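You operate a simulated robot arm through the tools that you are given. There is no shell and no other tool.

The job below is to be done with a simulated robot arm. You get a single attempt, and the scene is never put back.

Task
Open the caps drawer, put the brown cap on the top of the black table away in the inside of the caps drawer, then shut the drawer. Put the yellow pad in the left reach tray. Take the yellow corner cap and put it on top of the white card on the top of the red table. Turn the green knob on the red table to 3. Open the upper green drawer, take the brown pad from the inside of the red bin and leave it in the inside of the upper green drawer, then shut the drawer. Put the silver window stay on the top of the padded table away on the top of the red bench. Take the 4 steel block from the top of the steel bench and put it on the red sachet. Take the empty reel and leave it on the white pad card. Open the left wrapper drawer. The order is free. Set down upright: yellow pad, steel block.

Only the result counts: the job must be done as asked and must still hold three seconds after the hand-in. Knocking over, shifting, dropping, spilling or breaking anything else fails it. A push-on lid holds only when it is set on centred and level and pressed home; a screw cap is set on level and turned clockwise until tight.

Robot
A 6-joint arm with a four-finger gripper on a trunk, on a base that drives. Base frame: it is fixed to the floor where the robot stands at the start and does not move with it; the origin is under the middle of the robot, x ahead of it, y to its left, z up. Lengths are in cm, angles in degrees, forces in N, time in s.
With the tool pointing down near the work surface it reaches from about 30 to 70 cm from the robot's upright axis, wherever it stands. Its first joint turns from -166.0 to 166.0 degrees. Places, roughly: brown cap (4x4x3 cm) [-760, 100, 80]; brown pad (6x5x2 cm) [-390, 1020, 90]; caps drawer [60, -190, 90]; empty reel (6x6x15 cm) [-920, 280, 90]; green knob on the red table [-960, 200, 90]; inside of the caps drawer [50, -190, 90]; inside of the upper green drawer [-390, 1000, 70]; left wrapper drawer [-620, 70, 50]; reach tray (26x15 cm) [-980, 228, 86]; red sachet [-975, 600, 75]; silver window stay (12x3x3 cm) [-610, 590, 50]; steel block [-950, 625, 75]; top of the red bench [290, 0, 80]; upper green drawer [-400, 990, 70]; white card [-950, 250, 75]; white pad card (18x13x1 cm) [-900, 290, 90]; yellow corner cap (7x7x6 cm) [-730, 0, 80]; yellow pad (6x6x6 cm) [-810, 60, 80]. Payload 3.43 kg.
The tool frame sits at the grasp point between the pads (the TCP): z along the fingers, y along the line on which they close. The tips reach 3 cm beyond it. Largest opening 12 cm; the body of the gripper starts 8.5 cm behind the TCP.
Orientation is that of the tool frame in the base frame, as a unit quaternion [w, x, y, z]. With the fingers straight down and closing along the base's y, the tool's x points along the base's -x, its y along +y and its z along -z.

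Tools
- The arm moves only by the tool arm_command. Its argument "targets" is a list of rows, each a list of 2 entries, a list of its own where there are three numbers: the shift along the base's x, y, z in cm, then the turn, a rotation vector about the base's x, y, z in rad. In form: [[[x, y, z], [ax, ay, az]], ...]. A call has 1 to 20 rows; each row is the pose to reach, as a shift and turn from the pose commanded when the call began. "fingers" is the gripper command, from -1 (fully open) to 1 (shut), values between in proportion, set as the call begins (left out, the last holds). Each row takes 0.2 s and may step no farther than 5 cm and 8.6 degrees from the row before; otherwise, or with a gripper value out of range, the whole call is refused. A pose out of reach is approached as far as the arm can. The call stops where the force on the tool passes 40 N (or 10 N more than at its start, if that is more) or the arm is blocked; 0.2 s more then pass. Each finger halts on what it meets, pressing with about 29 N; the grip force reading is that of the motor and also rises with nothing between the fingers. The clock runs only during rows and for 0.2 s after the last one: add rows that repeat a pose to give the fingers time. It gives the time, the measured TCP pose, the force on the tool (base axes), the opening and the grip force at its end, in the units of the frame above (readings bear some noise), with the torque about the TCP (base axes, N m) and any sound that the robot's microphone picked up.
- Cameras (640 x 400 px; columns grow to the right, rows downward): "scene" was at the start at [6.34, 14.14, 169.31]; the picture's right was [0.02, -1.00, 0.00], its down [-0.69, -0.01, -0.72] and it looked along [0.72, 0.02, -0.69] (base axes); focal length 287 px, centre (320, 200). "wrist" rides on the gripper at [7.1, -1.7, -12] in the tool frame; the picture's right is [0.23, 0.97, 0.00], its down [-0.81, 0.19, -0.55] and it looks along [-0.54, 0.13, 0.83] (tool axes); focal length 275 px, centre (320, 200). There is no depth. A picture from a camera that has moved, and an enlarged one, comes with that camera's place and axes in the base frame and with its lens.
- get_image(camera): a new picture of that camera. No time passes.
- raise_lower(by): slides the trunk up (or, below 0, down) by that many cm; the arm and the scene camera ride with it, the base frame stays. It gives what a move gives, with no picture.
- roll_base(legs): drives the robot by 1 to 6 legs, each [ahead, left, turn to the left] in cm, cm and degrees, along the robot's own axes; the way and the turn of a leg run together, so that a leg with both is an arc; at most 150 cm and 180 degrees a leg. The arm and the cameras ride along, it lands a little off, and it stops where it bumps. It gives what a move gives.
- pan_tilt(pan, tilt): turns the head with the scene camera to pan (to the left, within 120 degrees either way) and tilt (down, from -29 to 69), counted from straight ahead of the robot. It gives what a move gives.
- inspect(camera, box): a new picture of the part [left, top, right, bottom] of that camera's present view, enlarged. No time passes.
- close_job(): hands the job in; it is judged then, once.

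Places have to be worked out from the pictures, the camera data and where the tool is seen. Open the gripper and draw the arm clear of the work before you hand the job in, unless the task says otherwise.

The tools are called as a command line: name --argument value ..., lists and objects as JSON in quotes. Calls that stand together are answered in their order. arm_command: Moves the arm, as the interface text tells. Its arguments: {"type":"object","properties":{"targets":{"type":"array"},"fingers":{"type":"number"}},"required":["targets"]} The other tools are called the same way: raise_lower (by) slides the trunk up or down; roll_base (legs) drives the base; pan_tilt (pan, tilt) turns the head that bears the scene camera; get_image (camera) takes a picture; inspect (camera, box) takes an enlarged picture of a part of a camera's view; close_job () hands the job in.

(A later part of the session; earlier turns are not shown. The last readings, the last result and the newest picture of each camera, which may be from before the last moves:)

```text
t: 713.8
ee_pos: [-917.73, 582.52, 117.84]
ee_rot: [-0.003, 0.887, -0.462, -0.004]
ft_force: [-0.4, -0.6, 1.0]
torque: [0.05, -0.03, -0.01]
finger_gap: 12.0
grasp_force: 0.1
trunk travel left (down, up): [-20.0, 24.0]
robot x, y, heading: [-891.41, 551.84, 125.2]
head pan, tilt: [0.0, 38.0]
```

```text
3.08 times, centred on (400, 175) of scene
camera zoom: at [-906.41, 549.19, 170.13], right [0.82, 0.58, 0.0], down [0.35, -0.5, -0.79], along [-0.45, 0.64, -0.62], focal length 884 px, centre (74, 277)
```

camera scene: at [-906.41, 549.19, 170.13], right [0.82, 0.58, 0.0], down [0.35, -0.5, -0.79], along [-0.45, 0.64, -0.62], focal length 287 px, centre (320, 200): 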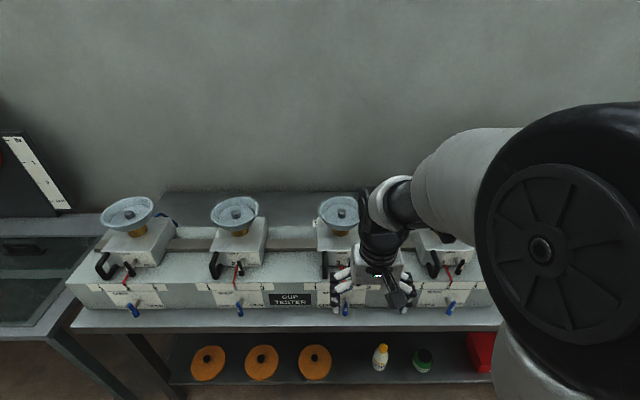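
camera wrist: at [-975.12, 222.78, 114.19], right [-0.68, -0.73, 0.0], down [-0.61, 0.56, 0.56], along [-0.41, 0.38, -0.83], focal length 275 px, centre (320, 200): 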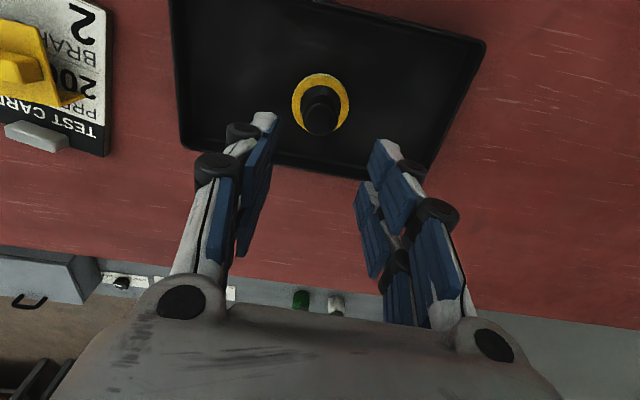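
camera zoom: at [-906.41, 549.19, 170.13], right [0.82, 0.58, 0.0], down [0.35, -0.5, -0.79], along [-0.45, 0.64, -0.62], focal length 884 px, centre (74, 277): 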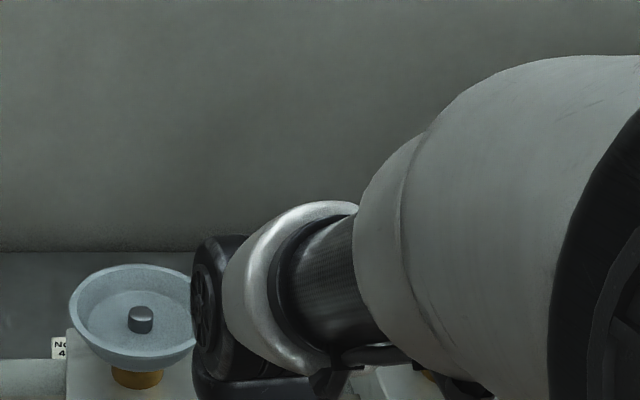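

I'll zoom in on the front of the cup units and the space between them to find the steel block and the red sachet.

inspect --camera "scene" --box '[80, 190, 240, 330]'

inspect --camera "scene" --box '[190, 190, 350, 330]'

get_image --camera "wrist"

```text
2.86 times, centred on (160, 260) of scene
camera zoom: at [-906.41, 549.19, 170.13], right [0.82, 0.58, 0.0], down [0.35, -0.5, -0.79], along [-0.45, 0.64, -0.62], focal length 821 px, centre (777, 29)
```

zoom: 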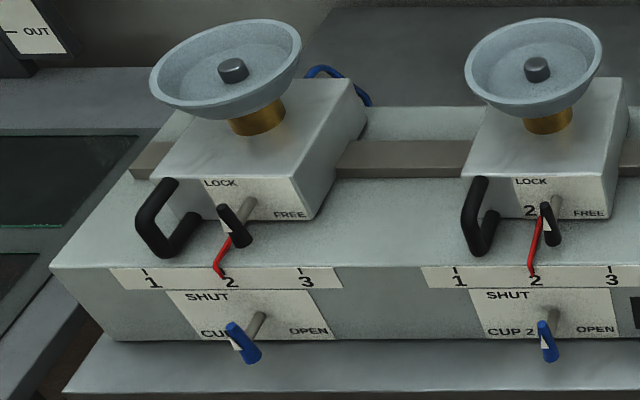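

```text
2.86 times, centred on (270, 260) of scene
camera zoom: at [-906.41, 549.19, 170.13], right [0.82, 0.58, 0.0], down [0.35, -0.5, -0.79], along [-0.45, 0.64, -0.62], focal length 821 px, centre (463, 29)
```

zoom: 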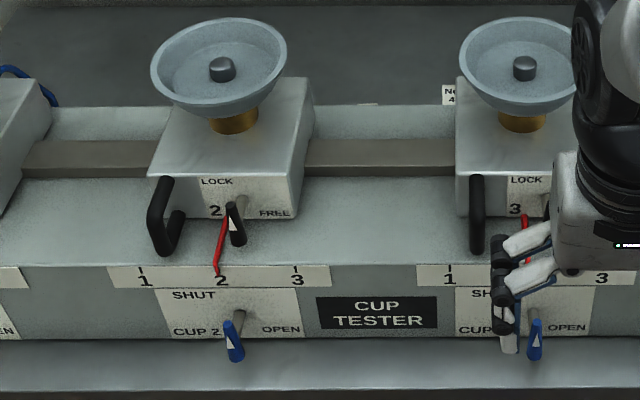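

```text
taken
camera wrist: at [-912.15, 577.56, 129.78], right [-0.67, -0.75, 0.0], down [-0.62, 0.55, 0.56], along [-0.42, 0.38, -0.83], focal length 275 px, centre (320, 200)
```

wrist: 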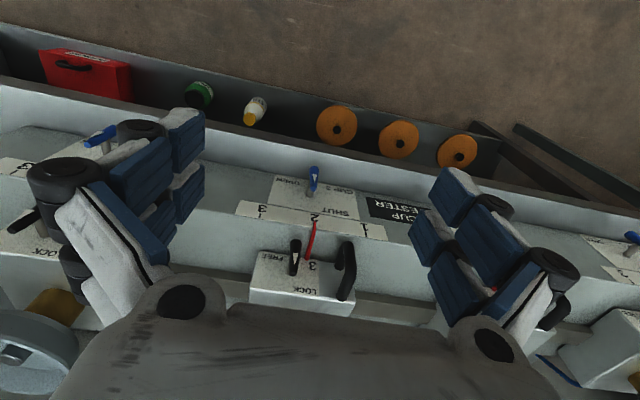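

The block and sachet must be hidden behind the cup units at the rear of the bench (a "No 4…" label peeks out behind cup 3). I raise the trunk to look over the cups from above.

raise_lower --by 24

pan_tilt --pan 0 --tilt 45

get_image --camera "scene"

inspect --camera "scene" --box '[200, 130, 400, 260]'

inspect --camera "scene" --box '[60, 130, 260, 260]'

```text
t: 716.3
ee_pos: [-917.65, 582.39, 141.82]
ee_rot: [-0.002, 0.887, -0.461, -0.004]
ft_force: [-0.4, -0.4, 0.2]
torque: [0.02, 0.02, 0.01]
finger_gap: 12.03
grasp_force: 0.0
trunk travel left (down, up): [-44.0, 0.0]
robot x, y, heading: [-891.29, 551.9, 125.2]
head pan, tilt: [0.0, 38.0]
```

```text
t: 717.0
ee_pos: [-917.79, 582.49, 141.85]
ee_rot: [-0.003, 0.887, -0.462, -0.004]
ft_force: [0.3, -1.0, 0.6]
torque: [0.03, 0.03, -0.03]
finger_gap: 12.03
grasp_force: 0.1
trunk travel left (down, up): [-44.0, 0.0]
robot x, y, heading: [-890.99, 551.96, 124.9]
head pan, tilt: [0.0, 45.0]
```

```text
taken
camera scene: at [-906.11, 548.78, 193.11], right [0.82, 0.58, 0.0], down [0.41, -0.58, -0.71], along [-0.41, 0.58, -0.71], focal length 287 px, centre (320, 200)
```

scene: 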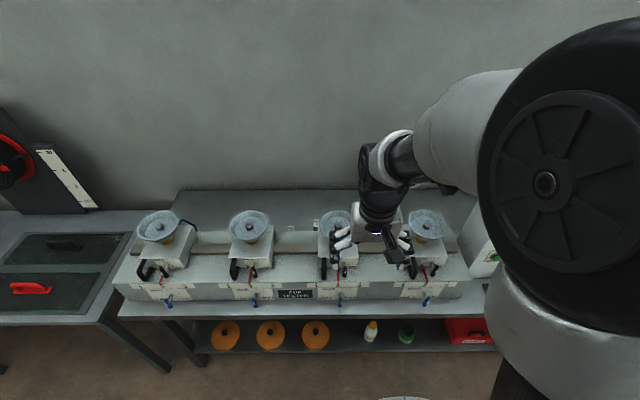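

```text
3.08 times, centred on (300, 195) of scene
camera zoom: at [-906.11, 548.78, 193.11], right [0.82, 0.58, 0.0], down [0.41, -0.58, -0.71], along [-0.41, 0.58, -0.71], focal length 884 px, centre (382, 215)
```

zoom: 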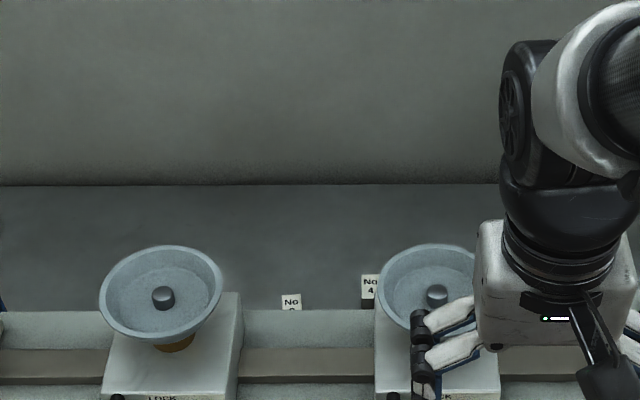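

```text
3.08 times, centred on (160, 195) of scene
camera zoom: at [-906.11, 548.78, 193.11], right [0.82, 0.58, 0.0], down [0.41, -0.58, -0.71], along [-0.41, 0.58, -0.71], focal length 884 px, centre (812, 215)
```

zoom: 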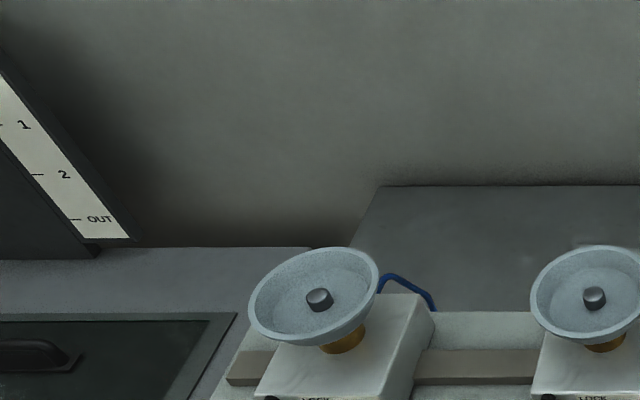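

Two steel blocks with white "No …" labels stand behind the cup units; the "No 4" one is at about (-956, 617), top z≈93. I drive ahead 22 cm and use the wrist camera from above.

roll_base --legs '[[22, -5, 0]]'

get_image --camera "wrist"

get_image --camera "scene"

```text
t: 718.7
ee_pos: [-926.1, 603.27, 141.9]
ee_rot: [-0.002, 0.887, -0.462, -0.005]
ft_force: [0.1, -0.7, -0.2]
torque: [0.01, 0.0, 0.04]
finger_gap: 12.0
grasp_force: 0.1
trunk travel left (down, up): [-44.0, 0.0]
robot x, y, heading: [-899.59, 572.62, 125.4]
head pan, tilt: [0.0, 45.0]
```

```text
taken
camera wrist: at [-920.65, 598.3, 153.79], right [-0.67, -0.75, 0.0], down [-0.62, 0.55, 0.56], along [-0.42, 0.38, -0.83], focal length 275 px, centre (320, 200)
```

wrist: 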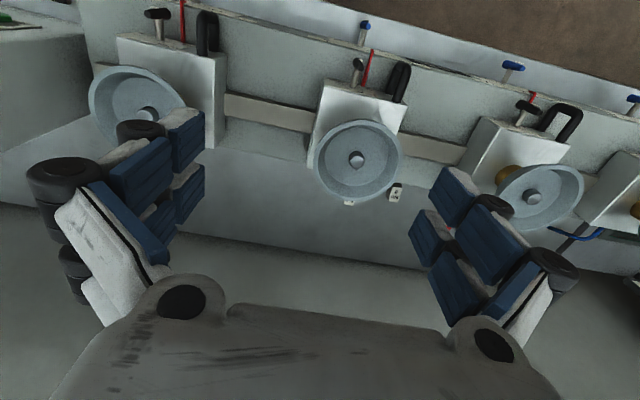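

```text
taken
camera scene: at [-914.64, 569.53, 193.11], right [0.82, 0.57, 0.0], down [0.41, -0.58, -0.71], along [-0.41, 0.58, -0.71], focal length 287 px, centre (320, 200)
```

scene: 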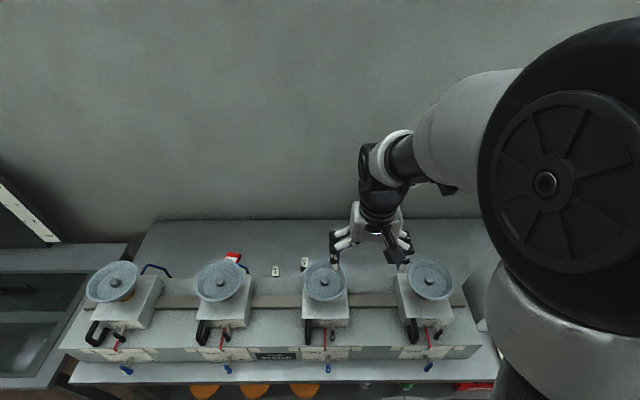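

The red sachet peeks out behind cup 2, and the labelled blocks are visible. I zoom.

inspect --camera "scene" --box '[190, 220, 350, 320]'

inspect --camera "wrist" --box '[290, 100, 450, 220]'

inspect --camera "scene" --box '[215, 240, 335, 300]'

```text
4.00 times, centred on (270, 270) of scene
camera zoom: at [-914.64, 569.53, 193.11], right [0.82, 0.57, 0.0], down [0.41, -0.58, -0.71], along [-0.41, 0.58, -0.71], focal length 1149 px, centre (520, -80)
```

zoom: 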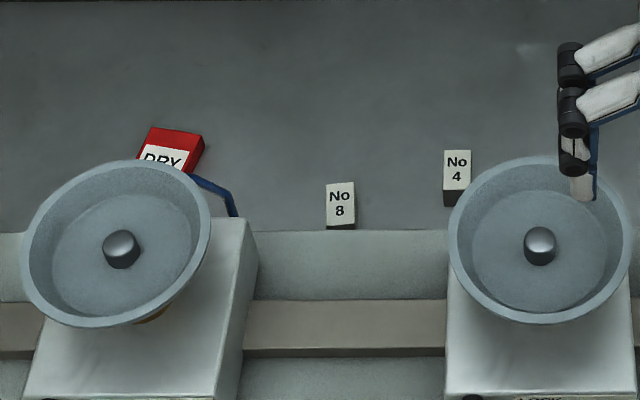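

```text
3.33 times, centred on (370, 160) of wrist
camera zoom: at [-920.65, 598.3, 153.79], right [-0.67, -0.75, 0.0], down [-0.62, 0.55, 0.56], along [-0.42, 0.38, -0.83], focal length 918 px, centre (153, 333)
```

zoom: 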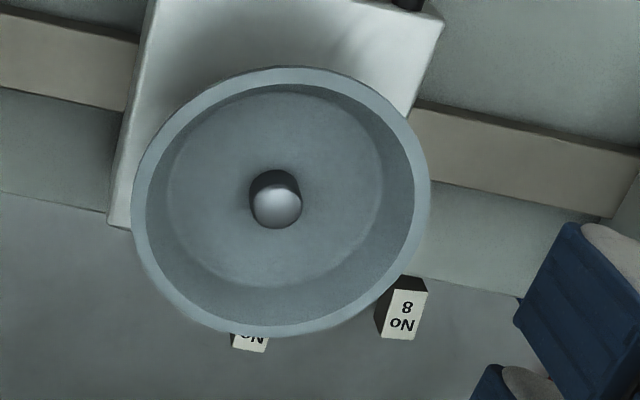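

```text
5.33 times, centred on (275, 270) of scene
camera zoom: at [-914.64, 569.53, 193.11], right [0.82, 0.57, 0.0], down [0.41, -0.58, -0.71], along [-0.41, 0.58, -0.71], focal length 1532 px, centre (560, -173)
```

zoom: 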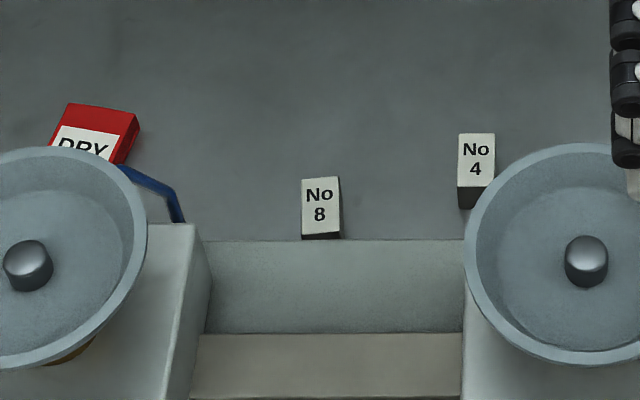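

The red "DRY" sachet lies behind cup 2 (about s=-1061, e=-461.5) and the No 4 block (≈3×5×3 cm, top z≈86.5) behind the gap between cups 2 and 3. I position the base so that the forearm comes through the gap: left 32, ahead 10, trunk down 13.

roll_base --legs '[[0, 32, 0], [10, 0, 0]]'

raise_lower --by -13

arm_command --targets '[[[0, 0, 0], [0, 0, 0.145]], [[0, 0, 0], [0, 0, 0.29]], [[0, 0, 0], [0, 0, 0.435]], [[0, 0, 0], [0, 0, 0.58]], [[0, 0, 0], [0, 0, 0.725]], [[0, 0, 0], [0, 0, 0.87]], [[0, 0, 0], [0, 0, 1.015]], [[0, 0, 0], [0, 0, 1.16]], [[0, 0, 0], [0, 0, 1.305]], [[0, 0, 0], [0, 0, 1.45]], [[0, 0, 0], [0, 0, 1.571]]]' --fingers -0.167

get_image --camera "wrist"

get_image --camera "scene"

```text
t: 721.5
ee_pos: [-957.87, 593.04, 141.89]
ee_rot: [-0.002, 0.886, -0.464, -0.005]
ft_force: [0.2, 0.3, 0.3]
torque: [0.03, 0.03, -0.04]
finger_gap: 12.01
grasp_force: 0.1
trunk travel left (down, up): [-44.0, 0.0]
robot x, y, heading: [-931.85, 562.16, 124.5]
head pan, tilt: [0.0, 45.0]
```

```text
t: 723.1
ee_pos: [-957.84, 593.02, 128.9]
ee_rot: [-0.003, 0.885, -0.465, -0.005]
ft_force: [-0.6, 0.5, -0.5]
torque: [0.0, -0.01, -0.01]
finger_gap: 11.98
grasp_force: 0.0
trunk travel left (down, up): [-31.0, 13.0]
robot x, y, heading: [-931.57, 562.03, 124.7]
head pan, tilt: [0.0, 45.0]
```

```text
t: 725.5
ee_pos: [-957.95, 593.21, 128.93]
ee_rot: [0.001, 0.955, 0.297, -0.005]
ft_force: [-0.3, 0.0, 0.7]
torque: [-0.02, -0.02, 0.0]
finger_gap: 6.98
grasp_force: 0.0
trunk travel left (down, up): [-31.0, 13.0]
robot x, y, heading: [-931.74, 562.42, 125.0]
head pan, tilt: [0.0, 45.0]
```

```text
taken
camera wrist: at [-952.91, 598.67, 140.83], right [0.74, -0.67, 0.0], down [-0.55, -0.62, 0.56], along [-0.38, -0.42, -0.83], focal length 275 px, centre (320, 200)
```

wrist: 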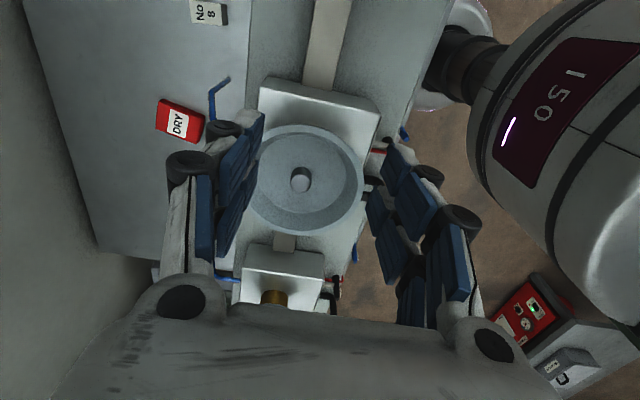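

```text
taken
camera scene: at [-946.5, 559.28, 180.11], right [0.82, 0.57, 0.0], down [0.4, -0.58, -0.71], along [-0.4, 0.58, -0.71], focal length 287 px, centre (320, 200)
```

scene: 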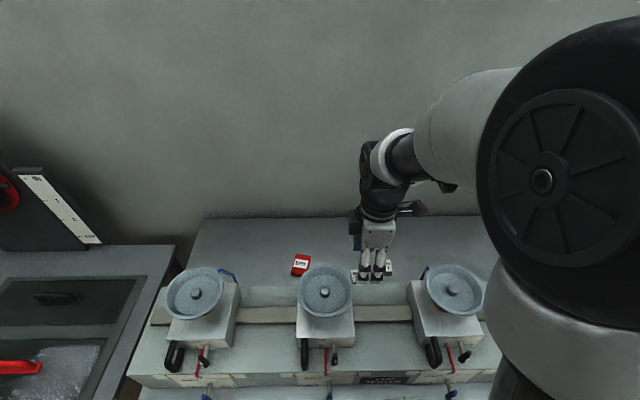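

I see the sachet (8×6 cm, centre ≈ (-986.5, 604.3)). I move the TCP over the No 4 block's estimated place, staying high above the cups.

arm_command --targets '[[[-0.3, 4.1, -1], [0, 0, 0]], [[-0.6, 8.1, -2], [0, 0, 0]], [[-0.9, 12.2, -3], [0, 0, 0]], [[-1.2, 16.3, -4], [0, 0, 0]], [[-1.5, 20.4, -5], [0, 0, 0]], [[-1.8, 24.4, -6], [0, 0, 0]], [[-2.1, 28.3, -7], [0, 0, 0]], [[-2.1, 28.3, -7], [0, 0, 0]]]'

get_image --camera "wrist"

get_image --camera "scene"

```text
t: 727.3
ee_pos: [-959.89, 621.14, 122.06]
ee_rot: [0.002, 0.955, 0.298, -0.005]
ft_force: [-0.2, -0.5, 0.5]
torque: [0.05, 0.0, -0.02]
finger_gap: 7.0
grasp_force: 0.1
trunk travel left (down, up): [-31.0, 13.0]
robot x, y, heading: [-931.79, 562.47, 124.8]
head pan, tilt: [0.0, 45.0]
```

```text
taken
camera wrist: at [-954.81, 626.71, 134.03], right [0.74, -0.67, 0.0], down [-0.55, -0.62, 0.56], along [-0.38, -0.41, -0.83], focal length 275 px, centre (320, 200)
```

wrist: 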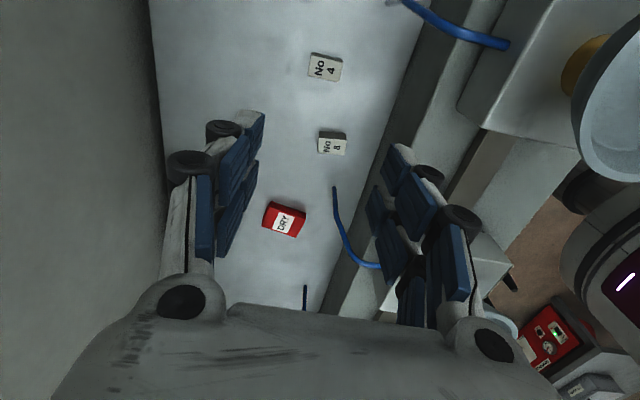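

```text
taken
camera scene: at [-946.5, 559.15, 180.11], right [0.82, 0.57, 0.0], down [0.4, -0.58, -0.71], along [-0.4, 0.58, -0.71], focal length 287 px, centre (320, 200)
```

scene: 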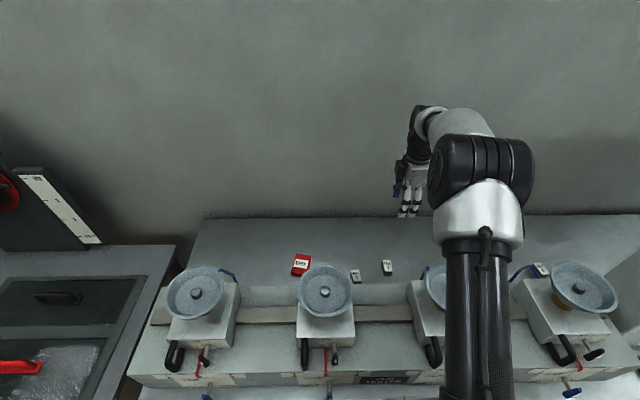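

All objects are now clear: No 4 at (-958.9, 621). I descend over it in stages, watching the cups.

arm_command --targets '[[[0.5, 0, -4], [0, 0, 0]], [[1, 0, -8], [0, 0, 0]], [[1, 0, -12], [0, 0, 0]], [[1, 0, -16], [0, 0, 0]], [[1, 0, -20], [0, 0, 0]]]'

get_image --camera "wrist"

pan_tilt --pan -20 --tilt 40

get_image --camera "scene"

```text
t: 728.5
ee_pos: [-958.89, 621.29, 102.18]
ee_rot: [0.0, 0.955, 0.296, -0.005]
ft_force: [-0.3, 0.5, 0.9]
torque: [-0.03, -0.01, 0.03]
finger_gap: 7.02
grasp_force: 0.0
trunk travel left (down, up): [-31.0, 13.0]
robot x, y, heading: [-931.67, 562.43, 124.7]
head pan, tilt: [0.0, 45.0]
```

```text
taken
camera wrist: at [-953.78, 626.99, 114.21], right [0.74, -0.67, 0.0], down [-0.55, -0.62, 0.56], along [-0.38, -0.41, -0.83], focal length 275 px, centre (320, 200)
```

wrist: 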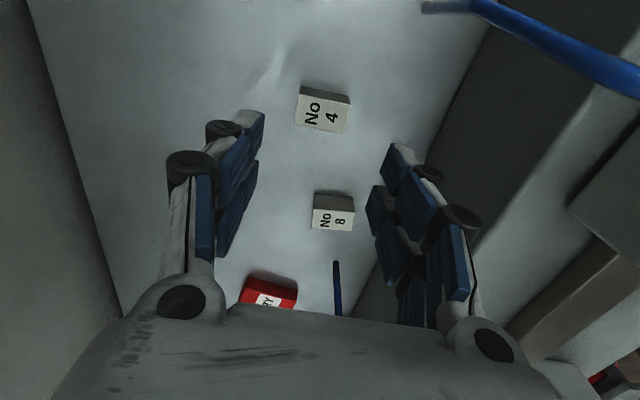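

```text
t: 729.4
ee_pos: [-958.7, 621.19, 102.25]
ee_rot: [0.002, 0.955, 0.297, -0.005]
ft_force: [-0.5, -0.2, -0.5]
torque: [-0.01, 0.0, 0.03]
finger_gap: 7.02
grasp_force: 0.0
trunk travel left (down, up): [-31.0, 13.0]
robot x, y, heading: [-931.56, 562.14, 124.8]
head pan, tilt: [-20.0, 40.0]
```

```text
taken
camera scene: at [-944.06, 560.83, 180.83], right [0.97, 0.25, 0.0], down [0.16, -0.62, -0.77], along [-0.2, 0.74, -0.64], focal length 287 px, centre (320, 200)
```

scene: 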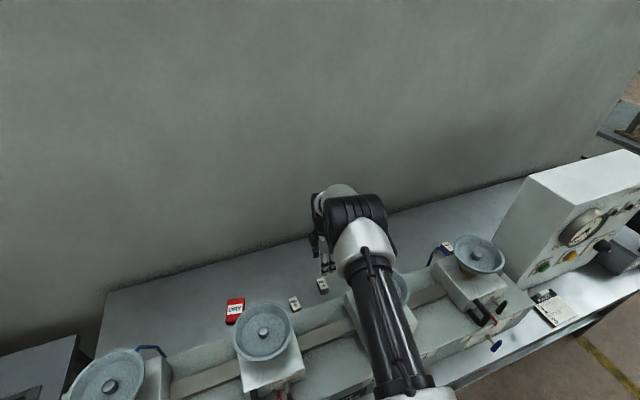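

Centred on No 4 and no contact. I continue down to TCP z≈88.

arm_command --targets '[[[0, 0, -4], [0, 0, 0]], [[0, 0, -8], [0, 0, 0]], [[0, 0, -11], [0, 0, 0]], [[0, 0, -14], [0, 0, 0]]]'

get_image --camera "wrist"

get_image --camera "scene"

```text
t: 730.4
ee_pos: [-959.36, 621.25, 88.16]
ee_rot: [0.0, 0.955, 0.298, -0.006]
ft_force: [0.0, 0.3, 0.9]
torque: [-0.03, -0.05, -0.04]
finger_gap: 6.97
grasp_force: 0.0
trunk travel left (down, up): [-31.0, 13.0]
robot x, y, heading: [-931.71, 562.33, 124.5]
head pan, tilt: [-20.0, 40.0]
```

```text
taken
camera wrist: at [-954.25, 626.78, 100.17], right [0.74, -0.67, 0.0], down [-0.55, -0.62, 0.56], along [-0.38, -0.41, -0.83], focal length 275 px, centre (320, 200)
```

wrist: 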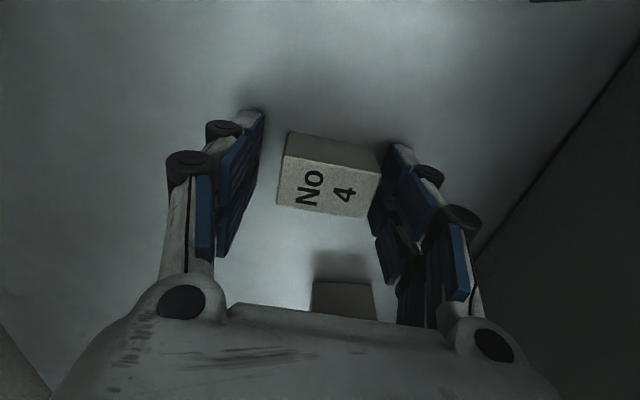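

```text
taken
camera scene: at [-944.05, 560.86, 180.83], right [0.97, 0.25, 0.0], down [0.16, -0.62, -0.77], along [-0.19, 0.74, -0.64], focal length 287 px, centre (320, 200)
```

scene: 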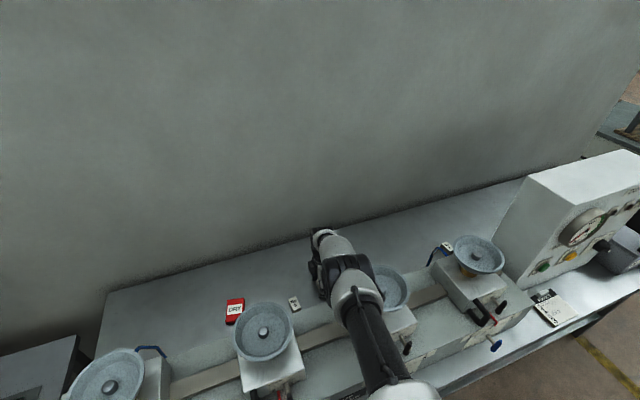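

The block sits 0.6 cm towards the right finger; I centre it, lower to 86.9 and close.

arm_command --targets '[[[0.4, -0.4, 0], [0, 0, 0]], [[0.4, -0.4, -0.7], [0, 0, 0]], [[0.4, -0.4, -1.3], [0, 0, 0]]]'

arm_command --targets '[[[0, 0, 0], [0, 0, 0]], [[0, 0, 0], [0, 0, 0]], [[0, 0, 0], [0, 0, 0]], [[0, 0, 0], [0, 0, 0]]]' --fingers 1

get_image --camera "wrist"

```text
t: 731.2
ee_pos: [-958.75, 620.88, 87.74]
ee_rot: [-0.001, 0.955, 0.297, -0.005]
ft_force: [8.3, -18.2, 39.6]
torque: [-1.41, -1.73, -0.56]
finger_gap: 7.08
grasp_force: 18.7
trunk travel left (down, up): [-31.0, 13.0]
robot x, y, heading: [-931.63, 562.11, 124.6]
head pan, tilt: [-20.0, 40.0]
stopped in row 3: the force on the tool passed its limit at 44 N (the readings are from after the stop); the commanded pose is now the measured one
```

```text
t: 731.8
ee_pos: [-958.77, 621.05, 87.83]
ee_rot: [-0.001, 0.955, 0.297, -0.005]
ft_force: [8.0, -15.6, 42.3]
torque: [-1.09, -1.62, -0.44]
finger_gap: 4.97
grasp_force: 22.3
trunk travel left (down, up): [-31.0, 13.0]
robot x, y, heading: [-931.45, 561.92, 124.5]
head pan, tilt: [-20.0, 40.0]
stopped in row 2: the force on the tool passed its limit at 59 N (the readings are from after the stop); the commanded pose is now the measured one
```

```text
taken
camera wrist: at [-953.59, 626.51, 99.95], right [0.74, -0.67, -0.01], down [-0.55, -0.62, 0.56], along [-0.38, -0.41, -0.83], focal length 275 px, centre (320, 200)
```

wrist: 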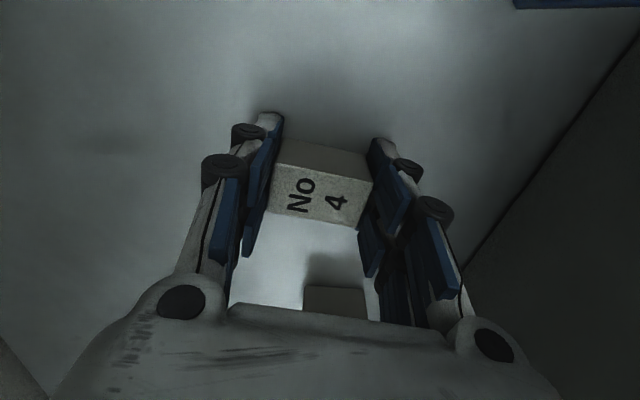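

The tips press on the bench. I lift 0.8 cm and complete the grip.

arm_command --targets '[[[0, 0, 0.4], [0, 0, 0]], [[0, 0, 0.8], [0, 0, 0]], [[0, 0, 0.8], [0, 0, 0]], [[0, 0, 0.8], [0, 0, 0]], [[0, 0, 0.8], [0, 0, 0]]]' --fingers 1

get_image --camera "wrist"

```text
t: 733.0
ee_pos: [-958.85, 621.04, 88.09]
ee_rot: [0.001, 0.955, 0.297, -0.006]
ft_force: [-1.0, -1.1, -0.2]
torque: [-0.01, 0.02, -0.01]
finger_gap: 4.95
grasp_force: 29.3
trunk travel left (down, up): [-31.0, 13.0]
robot x, y, heading: [-931.61, 562.25, 124.9]
head pan, tilt: [-20.0, 40.0]
```

```text
taken
camera wrist: at [-953.77, 626.62, 100.05], right [0.74, -0.67, 0.0], down [-0.55, -0.62, 0.56], along [-0.38, -0.42, -0.83], focal length 275 px, centre (320, 200)
```

wrist: 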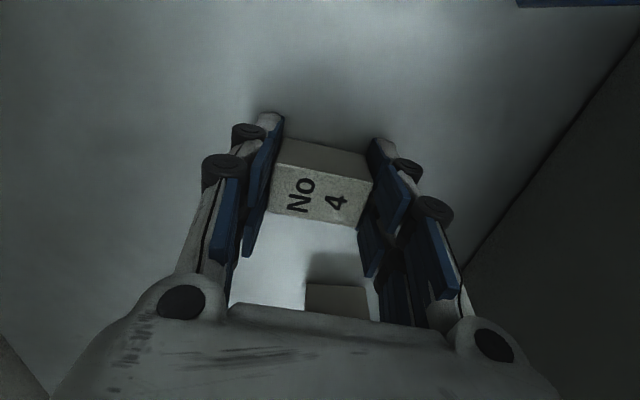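

Firm grip. I lift straight up to z≈122.

arm_command --targets '[[[0, 0, 2], [0, 0, 0]], [[0, 0, 6], [0, 0, 0]], [[0, 0, 10], [0, 0, 0]], [[0, 0, 14], [0, 0, 0]], [[0, 0, 18], [0, 0, 0]], [[0, 0, 22], [0, 0, 0]], [[0, 0, 26], [0, 0, 0]], [[0, 0, 30], [0, 0, 0]], [[0, 0, 34], [0, 0, 0]]]'

get_image --camera "wrist"

get_image --camera "scene"

```text
t: 735.0
ee_pos: [-958.32, 621.27, 122.41]
ee_rot: [0.002, 0.955, 0.298, -0.006]
ft_force: [-0.5, -0.6, -1.9]
torque: [0.04, 0.01, 0.02]
finger_gap: 4.96
grasp_force: 29.1
trunk travel left (down, up): [-31.0, 13.0]
robot x, y, heading: [-931.29, 562.0, 124.9]
head pan, tilt: [-20.0, 40.0]
```

```text
taken
camera wrist: at [-953.27, 626.87, 134.41], right [0.74, -0.67, 0.0], down [-0.55, -0.61, 0.56], along [-0.38, -0.42, -0.83], focal length 275 px, centre (320, 200)
```

wrist: 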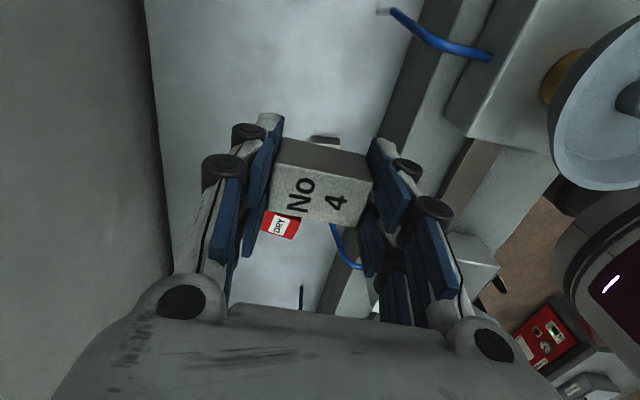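

```text
taken
camera scene: at [-943.96, 560.74, 180.84], right [0.97, 0.25, 0.0], down [0.16, -0.62, -0.77], along [-0.19, 0.74, -0.64], focal length 287 px, centre (320, 200)
```

scene: 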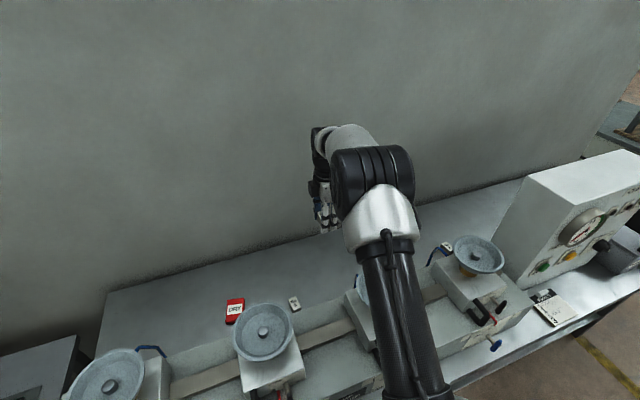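

I shift the base left 32 cm with the block held high, bringing it over the sachet.

roll_base --legs '[[0, 32, 0]]'

get_image --camera "wrist"

get_image --camera "scene"

```text
t: 737.1
ee_pos: [-985.0, 603.04, 122.36]
ee_rot: [0.001, 0.956, 0.295, -0.005]
ft_force: [0.0, -0.5, -2.9]
torque: [0.01, -0.04, 0.01]
finger_gap: 4.95
grasp_force: 28.8
trunk travel left (down, up): [-31.0, 13.0]
robot x, y, heading: [-958.57, 543.52, 124.3]
head pan, tilt: [-20.0, 40.0]
```

```text
taken
camera wrist: at [-979.84, 608.57, 134.4], right [0.74, -0.67, 0.0], down [-0.56, -0.61, 0.56], along [-0.38, -0.41, -0.83], focal length 275 px, centre (320, 200)
```

wrist: 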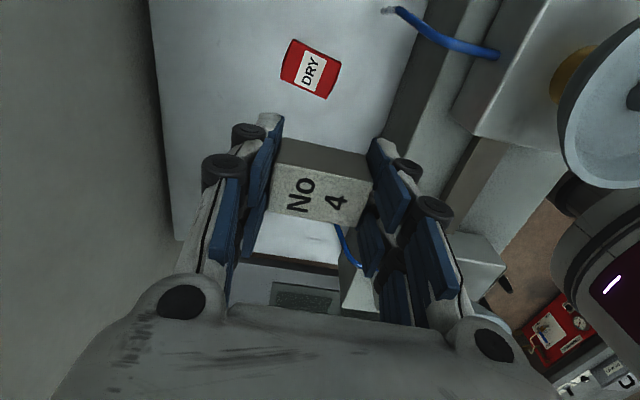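

```text
taken
camera scene: at [-970.9, 542.36, 180.83], right [0.97, 0.25, 0.0], down [0.16, -0.62, -0.77], along [-0.19, 0.74, -0.64], focal length 287 px, centre (320, 200)
```

scene: 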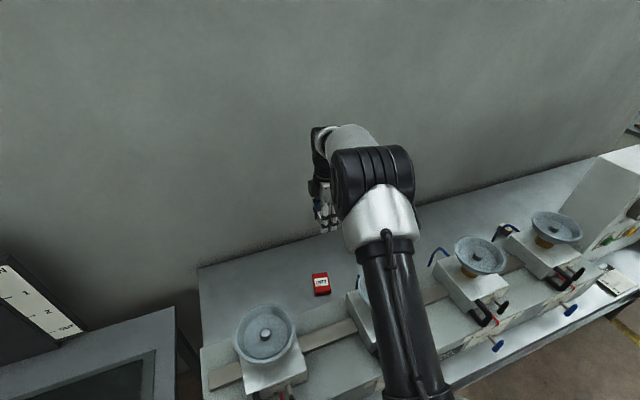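

The sachet is directly below, off by (-0.7, +1.4). I correct and descend in stages.

arm_command --targets '[[[-0.4, 0.7, 0], [0, 0, 0]], [[-0.7, 1.4, -3], [0, 0, 0]], [[-0.7, 1.4, -7], [0, 0, 0]], [[-0.7, 1.4, -11], [0, 0, 0]], [[-0.7, 1.4, -15], [0, 0, 0]], [[-0.7, 1.4, -19], [0, 0, 0]], [[-0.7, 1.4, -22], [0, 0, 0]]]'

get_image --camera "wrist"

get_image --camera "scene"

```text
t: 738.7
ee_pos: [-985.54, 604.57, 100.39]
ee_rot: [0.0, 0.955, 0.295, -0.006]
ft_force: [-0.3, 0.2, -1.7]
torque: [-0.05, -0.03, 0.01]
finger_gap: 4.95
grasp_force: 29.4
trunk travel left (down, up): [-31.0, 13.0]
robot x, y, heading: [-958.36, 543.71, 124.4]
head pan, tilt: [-20.0, 40.0]
```

```text
taken
camera wrist: at [-980.43, 610.1, 112.32], right [0.74, -0.67, 0.0], down [-0.56, -0.61, 0.56], along [-0.38, -0.41, -0.83], focal length 275 px, centre (320, 200)
```

wrist: 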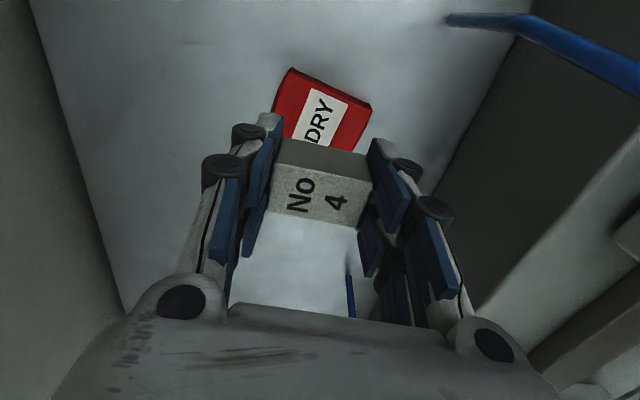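

```text
taken
camera scene: at [-970.85, 542.47, 180.83], right [0.97, 0.25, 0.0], down [0.16, -0.62, -0.77], along [-0.19, 0.74, -0.64], focal length 287 px, centre (320, 200)
```

scene: 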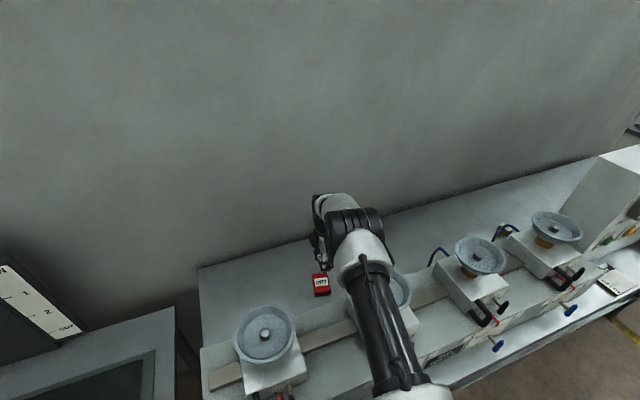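

The block is centred above the sachet. I lower to ~92.5 and then in small steps.

arm_command --targets '[[[0, 0, -3], [0, 0, 0]], [[0, 0, -6], [0, 0, 0]], [[0, 0, -8], [0, 0, 0]]]'

arm_command --targets '[[[0, 0, -0.5], [0, 0, 0]], [[0, 0, -1], [0, 0, 0]]]'

arm_command --targets '[[[0, 0, -0.4], [0, 0, 0]], [[0, 0, -0.8], [0, 0, 0]]]'

```text
t: 739.5
ee_pos: [-985.42, 604.51, 92.46]
ee_rot: [0.001, 0.956, 0.295, -0.005]
ft_force: [0.8, -0.5, -1.4]
torque: [-0.01, 0.01, 0.03]
finger_gap: 4.99
grasp_force: 28.9
trunk travel left (down, up): [-31.0, 13.0]
robot x, y, heading: [-958.1, 543.81, 124.5]
head pan, tilt: [-20.0, 40.0]
```

```text
t: 740.1
ee_pos: [-985.47, 604.45, 91.47]
ee_rot: [0.001, 0.955, 0.295, -0.005]
ft_force: [-0.4, 0.5, -1.1]
torque: [0.01, -0.04, 0.01]
finger_gap: 4.95
grasp_force: 28.8
trunk travel left (down, up): [-31.0, 13.0]
robot x, y, heading: [-958.08, 543.46, 124.4]
head pan, tilt: [-20.0, 40.0]
```

```text
t: 740.7
ee_pos: [-985.53, 604.46, 90.75]
ee_rot: [0.001, 0.955, 0.295, -0.005]
ft_force: [0.7, -0.6, -2.1]
torque: [-0.02, 0.01, -0.04]
finger_gap: 4.97
grasp_force: 29.2
trunk travel left (down, up): [-31.0, 13.0]
robot x, y, heading: [-958.6, 543.82, 124.5]
head pan, tilt: [-20.0, 40.0]
```

No contact yet at 90.75; I continue in small steps.

arm_command --targets '[[[0, 0, -0.3], [0, 0, 0]], [[0, 0, -0.6], [0, 0, 0]]]'

arm_command --targets '[[[0, 0, -0.3], [0, 0, 0]], [[0, 0, -0.5], [0, 0, 0]]]'

get_image --camera "wrist"

```text
t: 741.3
ee_pos: [-985.56, 604.44, 90.18]
ee_rot: [0.0, 0.955, 0.295, -0.006]
ft_force: [0.1, -0.7, 5.1]
torque: [0.02, 0.01, 0.05]
finger_gap: 4.95
grasp_force: 29.1
trunk travel left (down, up): [-31.0, 13.0]
robot x, y, heading: [-958.31, 543.79, 124.6]
head pan, tilt: [-20.0, 40.0]
```

```text
t: 741.9
ee_pos: [-985.57, 604.58, 90.1]
ee_rot: [-0.004, 0.956, 0.295, -0.006]
ft_force: [0.5, 0.6, 33.0]
torque: [-0.52, -0.36, -0.02]
finger_gap: 4.95
grasp_force: 28.9
trunk travel left (down, up): [-31.0, 13.0]
robot x, y, heading: [-958.6, 543.66, 124.2]
head pan, tilt: [-20.0, 40.0]
```

```text
taken
camera wrist: at [-980.42, 609.94, 102.13], right [0.74, -0.67, -0.01], down [-0.55, -0.62, 0.56], along [-0.38, -0.41, -0.83], focal length 275 px, centre (320, 200)
```

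wrist: 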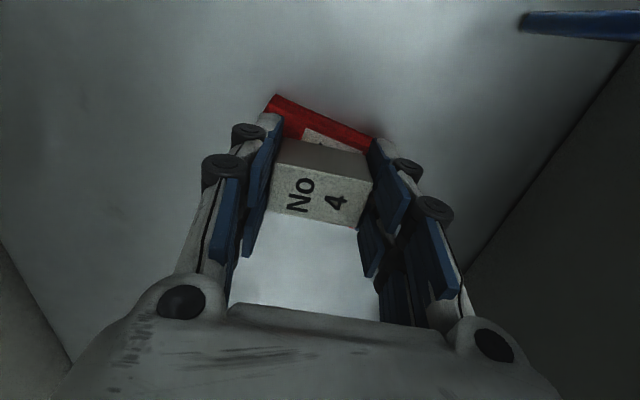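

The block rests on the sachet. I open the fingers and lift away.

arm_command --targets '[[[0, 0, 0.2], [0, 0, 0]], [[0, 0, 0.2], [0, 0, 0]], [[0, 0, 0.3], [0, 0, 0]]]' --fingers -0.1

arm_command --targets '[[[0, 0, 1.5], [0, 0, 0]], [[0, 0, 4.5], [0, 0, 0]], [[0, 0, 8.5], [0, 0, 0]], [[0, 0, 12.5], [0, 0, 0]], [[0, 0, 16.5], [0, 0, 0]], [[0, 0, 20.5], [0, 0, 0]], [[0, 0, 24.5], [0, 0, 0]], [[0, 0, 28.5], [0, 0, 0]], [[0, 0, 32], [0, 0, 0]]]'

get_image --camera "wrist"

inspect --camera "wrist" --box '[250, 20, 390, 125]'

```text
t: 742.7
ee_pos: [-985.43, 604.36, 89.76]
ee_rot: [0.002, 0.955, 0.295, -0.006]
ft_force: [3.3, 3.7, 14.4]
torque: [0.22, -0.04, -0.03]
finger_gap: 6.76
grasp_force: 5.2
trunk travel left (down, up): [-31.0, 13.0]
robot x, y, heading: [-958.23, 543.79, 124.7]
head pan, tilt: [-20.0, 40.0]
```

```text
t: 744.7
ee_pos: [-985.27, 604.31, 121.89]
ee_rot: [0.002, 0.955, 0.295, -0.004]
ft_force: [0.2, -1.0, -0.4]
torque: [0.02, -0.01, -0.01]
finger_gap: 6.6
grasp_force: 0.0
trunk travel left (down, up): [-31.0, 13.0]
robot x, y, heading: [-958.15, 544.09, 124.3]
head pan, tilt: [-20.0, 40.0]
```

```text
taken
camera wrist: at [-980.19, 609.92, 133.97], right [0.74, -0.67, 0.0], down [-0.56, -0.61, 0.56], along [-0.38, -0.41, -0.83], focal length 275 px, centre (320, 200)
```

wrist: 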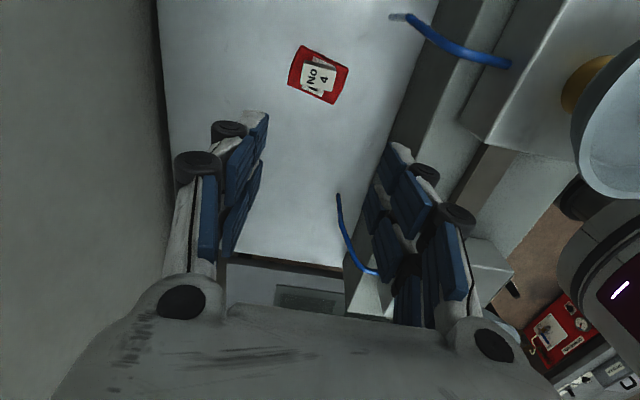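

```text
3.81 times, centred on (320, 72) of wrist
camera zoom: at [-980.19, 609.92, 133.97], right [0.74, -0.67, 0.0], down [-0.56, -0.61, 0.56], along [-0.38, -0.41, -0.83], focal length 1049 px, centre (320, 686)
```

zoom: 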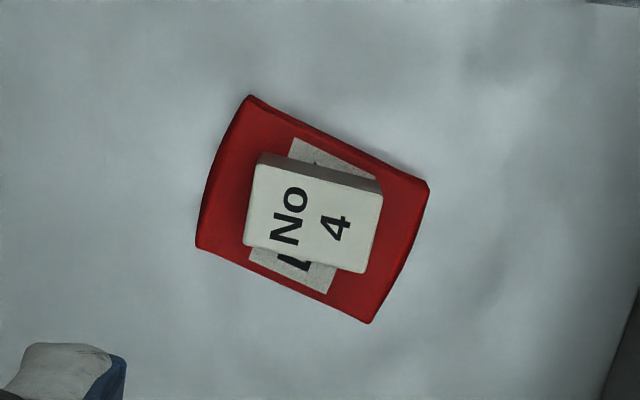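

The No 4 block sits upright on the red sachet. I retract over the cups, restore the hand's yaw, and back off.

arm_command --targets '[[[2.3, -3.3, 1], [0, 0, 0]], [[4.6, -6.6, 2], [0, 0, 0]], [[6.9, -9.8, 3], [0, 0, 0]], [[9.2, -13.1, 4], [0, 0, 0]], [[11.5, -16.4, 5], [0, 0, 0]], [[13.8, -19.7, 6], [0, 0, 0]]]'

roll_base --legs '[[-45, 0, 0.7]]'

arm_command --targets '[[[0, 0, 0], [0, 0, -0.145]], [[0, 0, 0], [0, 0, -0.29]], [[0, 0, 0], [0, 0, -0.435]], [[0, 0, 0], [0, 0, -0.58]], [[0, 0, 0], [0, 0, -0.725]], [[0, 0, 0], [0, 0, -0.87]], [[0, 0, 0], [0, 0, -1.015]], [[0, 0, 0], [0, 0, -1.16]], [[0, 0, 0], [0, 0, -1.305]], [[0, 0, 0], [0, 0, -1.45]], [[0, 0, 0], [0, 0, -1.571]]]' --fingers -1

raise_lower --by -11

roll_base --legs '[[0, -145, 0]]'

pan_tilt --pan -30 --tilt 20

get_image --camera "scene"

```text
t: 746.1
ee_pos: [-971.01, 584.43, 127.88]
ee_rot: [0.0, 0.956, 0.295, -0.006]
ft_force: [0.4, -0.9, -0.1]
torque: [0.05, 0.04, -0.03]
finger_gap: 6.61
grasp_force: 0.0
trunk travel left (down, up): [-31.0, 13.0]
robot x, y, heading: [-958.51, 543.83, 124.5]
head pan, tilt: [-20.0, 40.0]
```

```text
t: 748.8
ee_pos: [-946.52, 548.22, 127.86]
ee_rot: [0.0, 0.952, 0.306, -0.005]
ft_force: [0.3, -0.1, -0.3]
torque: [-0.02, 0.01, -0.01]
finger_gap: 6.58
grasp_force: 0.1
trunk travel left (down, up): [-31.0, 13.0]
robot x, y, heading: [-933.18, 507.61, 125.8]
head pan, tilt: [-20.0, 40.0]
```

```text
t: 751.2
ee_pos: [-946.54, 548.19, 127.91]
ee_rot: [-0.002, 0.888, -0.459, -0.005]
ft_force: [-1.1, -0.1, -0.2]
torque: [0.01, -0.03, -0.01]
finger_gap: 11.98
grasp_force: 0.0
trunk travel left (down, up): [-31.0, 13.0]
robot x, y, heading: [-932.89, 507.4, 125.8]
head pan, tilt: [-20.0, 40.0]
```

```text
t: 752.6
ee_pos: [-946.69, 548.26, 116.87]
ee_rot: [-0.002, 0.889, -0.458, -0.005]
ft_force: [-0.6, 0.0, 0.3]
torque: [0.03, -0.02, 0.0]
finger_gap: 12.03
grasp_force: 0.0
trunk travel left (down, up): [-20.0, 24.0]
robot x, y, heading: [-932.72, 507.46, 125.7]
head pan, tilt: [-20.0, 40.0]
```

```text
t: 759.8
ee_pos: [-827.82, 632.42, 116.76]
ee_rot: [-0.003, 0.887, -0.462, -0.004]
ft_force: [0.1, -0.5, -0.5]
torque: [-0.01, 0.01, 0.0]
finger_gap: 12.03
grasp_force: 0.1
trunk travel left (down, up): [-20.0, 24.0]
robot x, y, heading: [-814.52, 591.94, 125.2]
head pan, tilt: [-20.0, 40.0]
```

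```text
t: 760.7
ee_pos: [-827.76, 632.42, 116.85]
ee_rot: [-0.003, 0.887, -0.462, -0.005]
ft_force: [0.0, 0.4, 0.2]
torque: [-0.01, 0.02, -0.01]
finger_gap: 12.0
grasp_force: 0.0
trunk travel left (down, up): [-20.0, 24.0]
robot x, y, heading: [-814.49, 591.66, 125.0]
head pan, tilt: [-30.0, 20.0]
```

```text
taken
camera scene: at [-825.7, 591.12, 172.97], right [1.0, 0.09, 0.0], down [0.03, -0.34, -0.94], along [-0.08, 0.94, -0.34], focal length 287 px, centre (320, 200)
```

scene: 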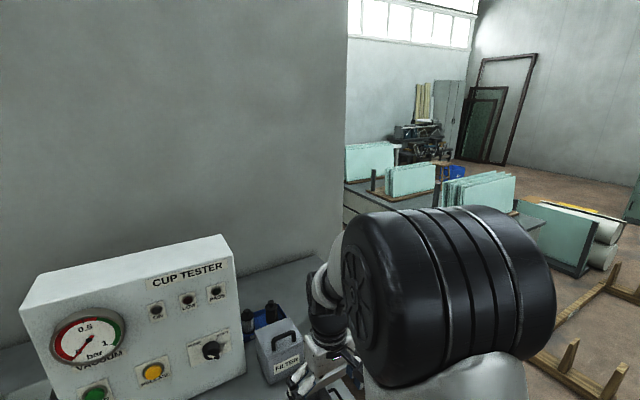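

I turn the robot to face along +e (towards the green drawer) and look.

roll_base --legs '[[0, 0, -90]]'

pan_tilt --pan 10 --tilt 15

get_image --camera "scene"

inspect --camera "scene" --box '[200, 100, 440, 250]'

```text
t: 764.9
ee_pos: [-774.11, 605.59, 116.87]
ee_rot: [0.005, -0.31, 0.951, 0.002]
ft_force: [0.7, -0.5, 0.2]
torque: [0.02, 0.02, -0.01]
finger_gap: 12.01
grasp_force: 0.1
trunk travel left (down, up): [-20.0, 24.0]
robot x, y, heading: [-814.78, 591.4, 36.5]
head pan, tilt: [-30.0, 20.0]
```

```text
t: 765.9
ee_pos: [-774.17, 605.59, 116.82]
ee_rot: [0.005, -0.31, 0.951, 0.002]
ft_force: [-0.1, -0.4, -0.5]
torque: [0.02, 0.0, -0.03]
finger_gap: 12.0
grasp_force: 0.1
trunk travel left (down, up): [-20.0, 24.0]
robot x, y, heading: [-814.85, 591.85, 36.3]
head pan, tilt: [10.0, 15.0]
```

```text
taken
camera scene: at [-818.0, 608.37, 173.79], right [0.72, -0.69, 0.0], down [-0.18, -0.19, -0.97], along [0.67, 0.7, -0.26], focal length 287 px, centre (320, 200)
```

scene: 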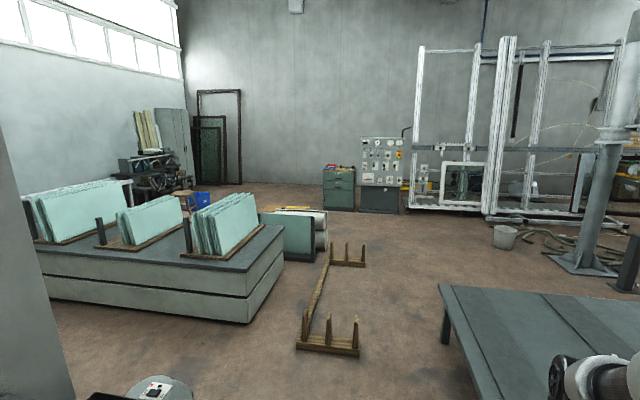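

```text
2.67 times, centred on (320, 175) of scene
camera zoom: at [-818.0, 608.37, 173.79], right [0.72, -0.69, 0.0], down [-0.18, -0.19, -0.97], along [0.67, 0.7, -0.26], focal length 766 px, centre (320, 267)
```

zoom: 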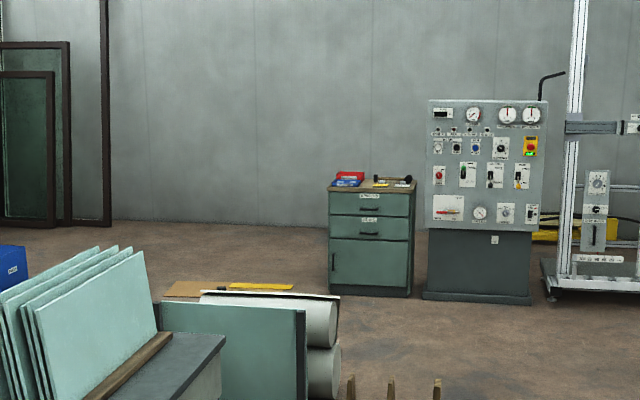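

The green cabinet with the red bin on top is ahead at about (-396, 993), facing me. A wooden trestle and the padded table leave a lane about 60 cm wide at s≈-943; I drive ahead 100 cm and measure it better.

roll_base --legs '[[0, 0, -1.3], [100, 0, 0]]'

pan_tilt --pan 0 --tilt 40

get_image --camera "scene"

```text
t: 771.3
ee_pos: [-694.72, 661.66, 116.73]
ee_rot: [0.005, -0.307, 0.952, 0.002]
ft_force: [-0.4, 1.3, 0.6]
torque: [-0.03, 0.0, 0.03]
finger_gap: 12.03
grasp_force: 0.0
trunk travel left (down, up): [-20.0, 24.0]
robot x, y, heading: [-735.09, 648.14, 36.0]
head pan, tilt: [10.0, 15.0]
```

```text
t: 772.2
ee_pos: [-694.76, 661.78, 116.85]
ee_rot: [0.005, -0.307, 0.952, 0.002]
ft_force: [-0.2, 0.7, 0.5]
torque: [-0.04, -0.01, 0.03]
finger_gap: 12.0
grasp_force: 0.1
trunk travel left (down, up): [-20.0, 24.0]
robot x, y, heading: [-735.25, 648.37, 35.7]
head pan, tilt: [0.0, 40.0]
```

```text
taken
camera scene: at [-738.2, 663.11, 169.84], right [0.59, -0.81, 0.0], down [-0.52, -0.38, -0.77], along [0.62, 0.45, -0.64], focal length 287 px, centre (320, 200)
```

scene: 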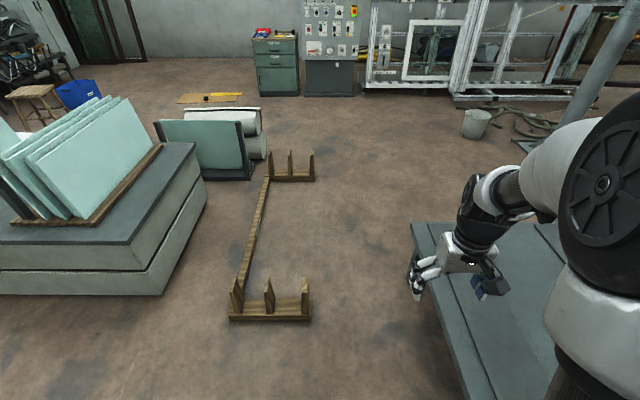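

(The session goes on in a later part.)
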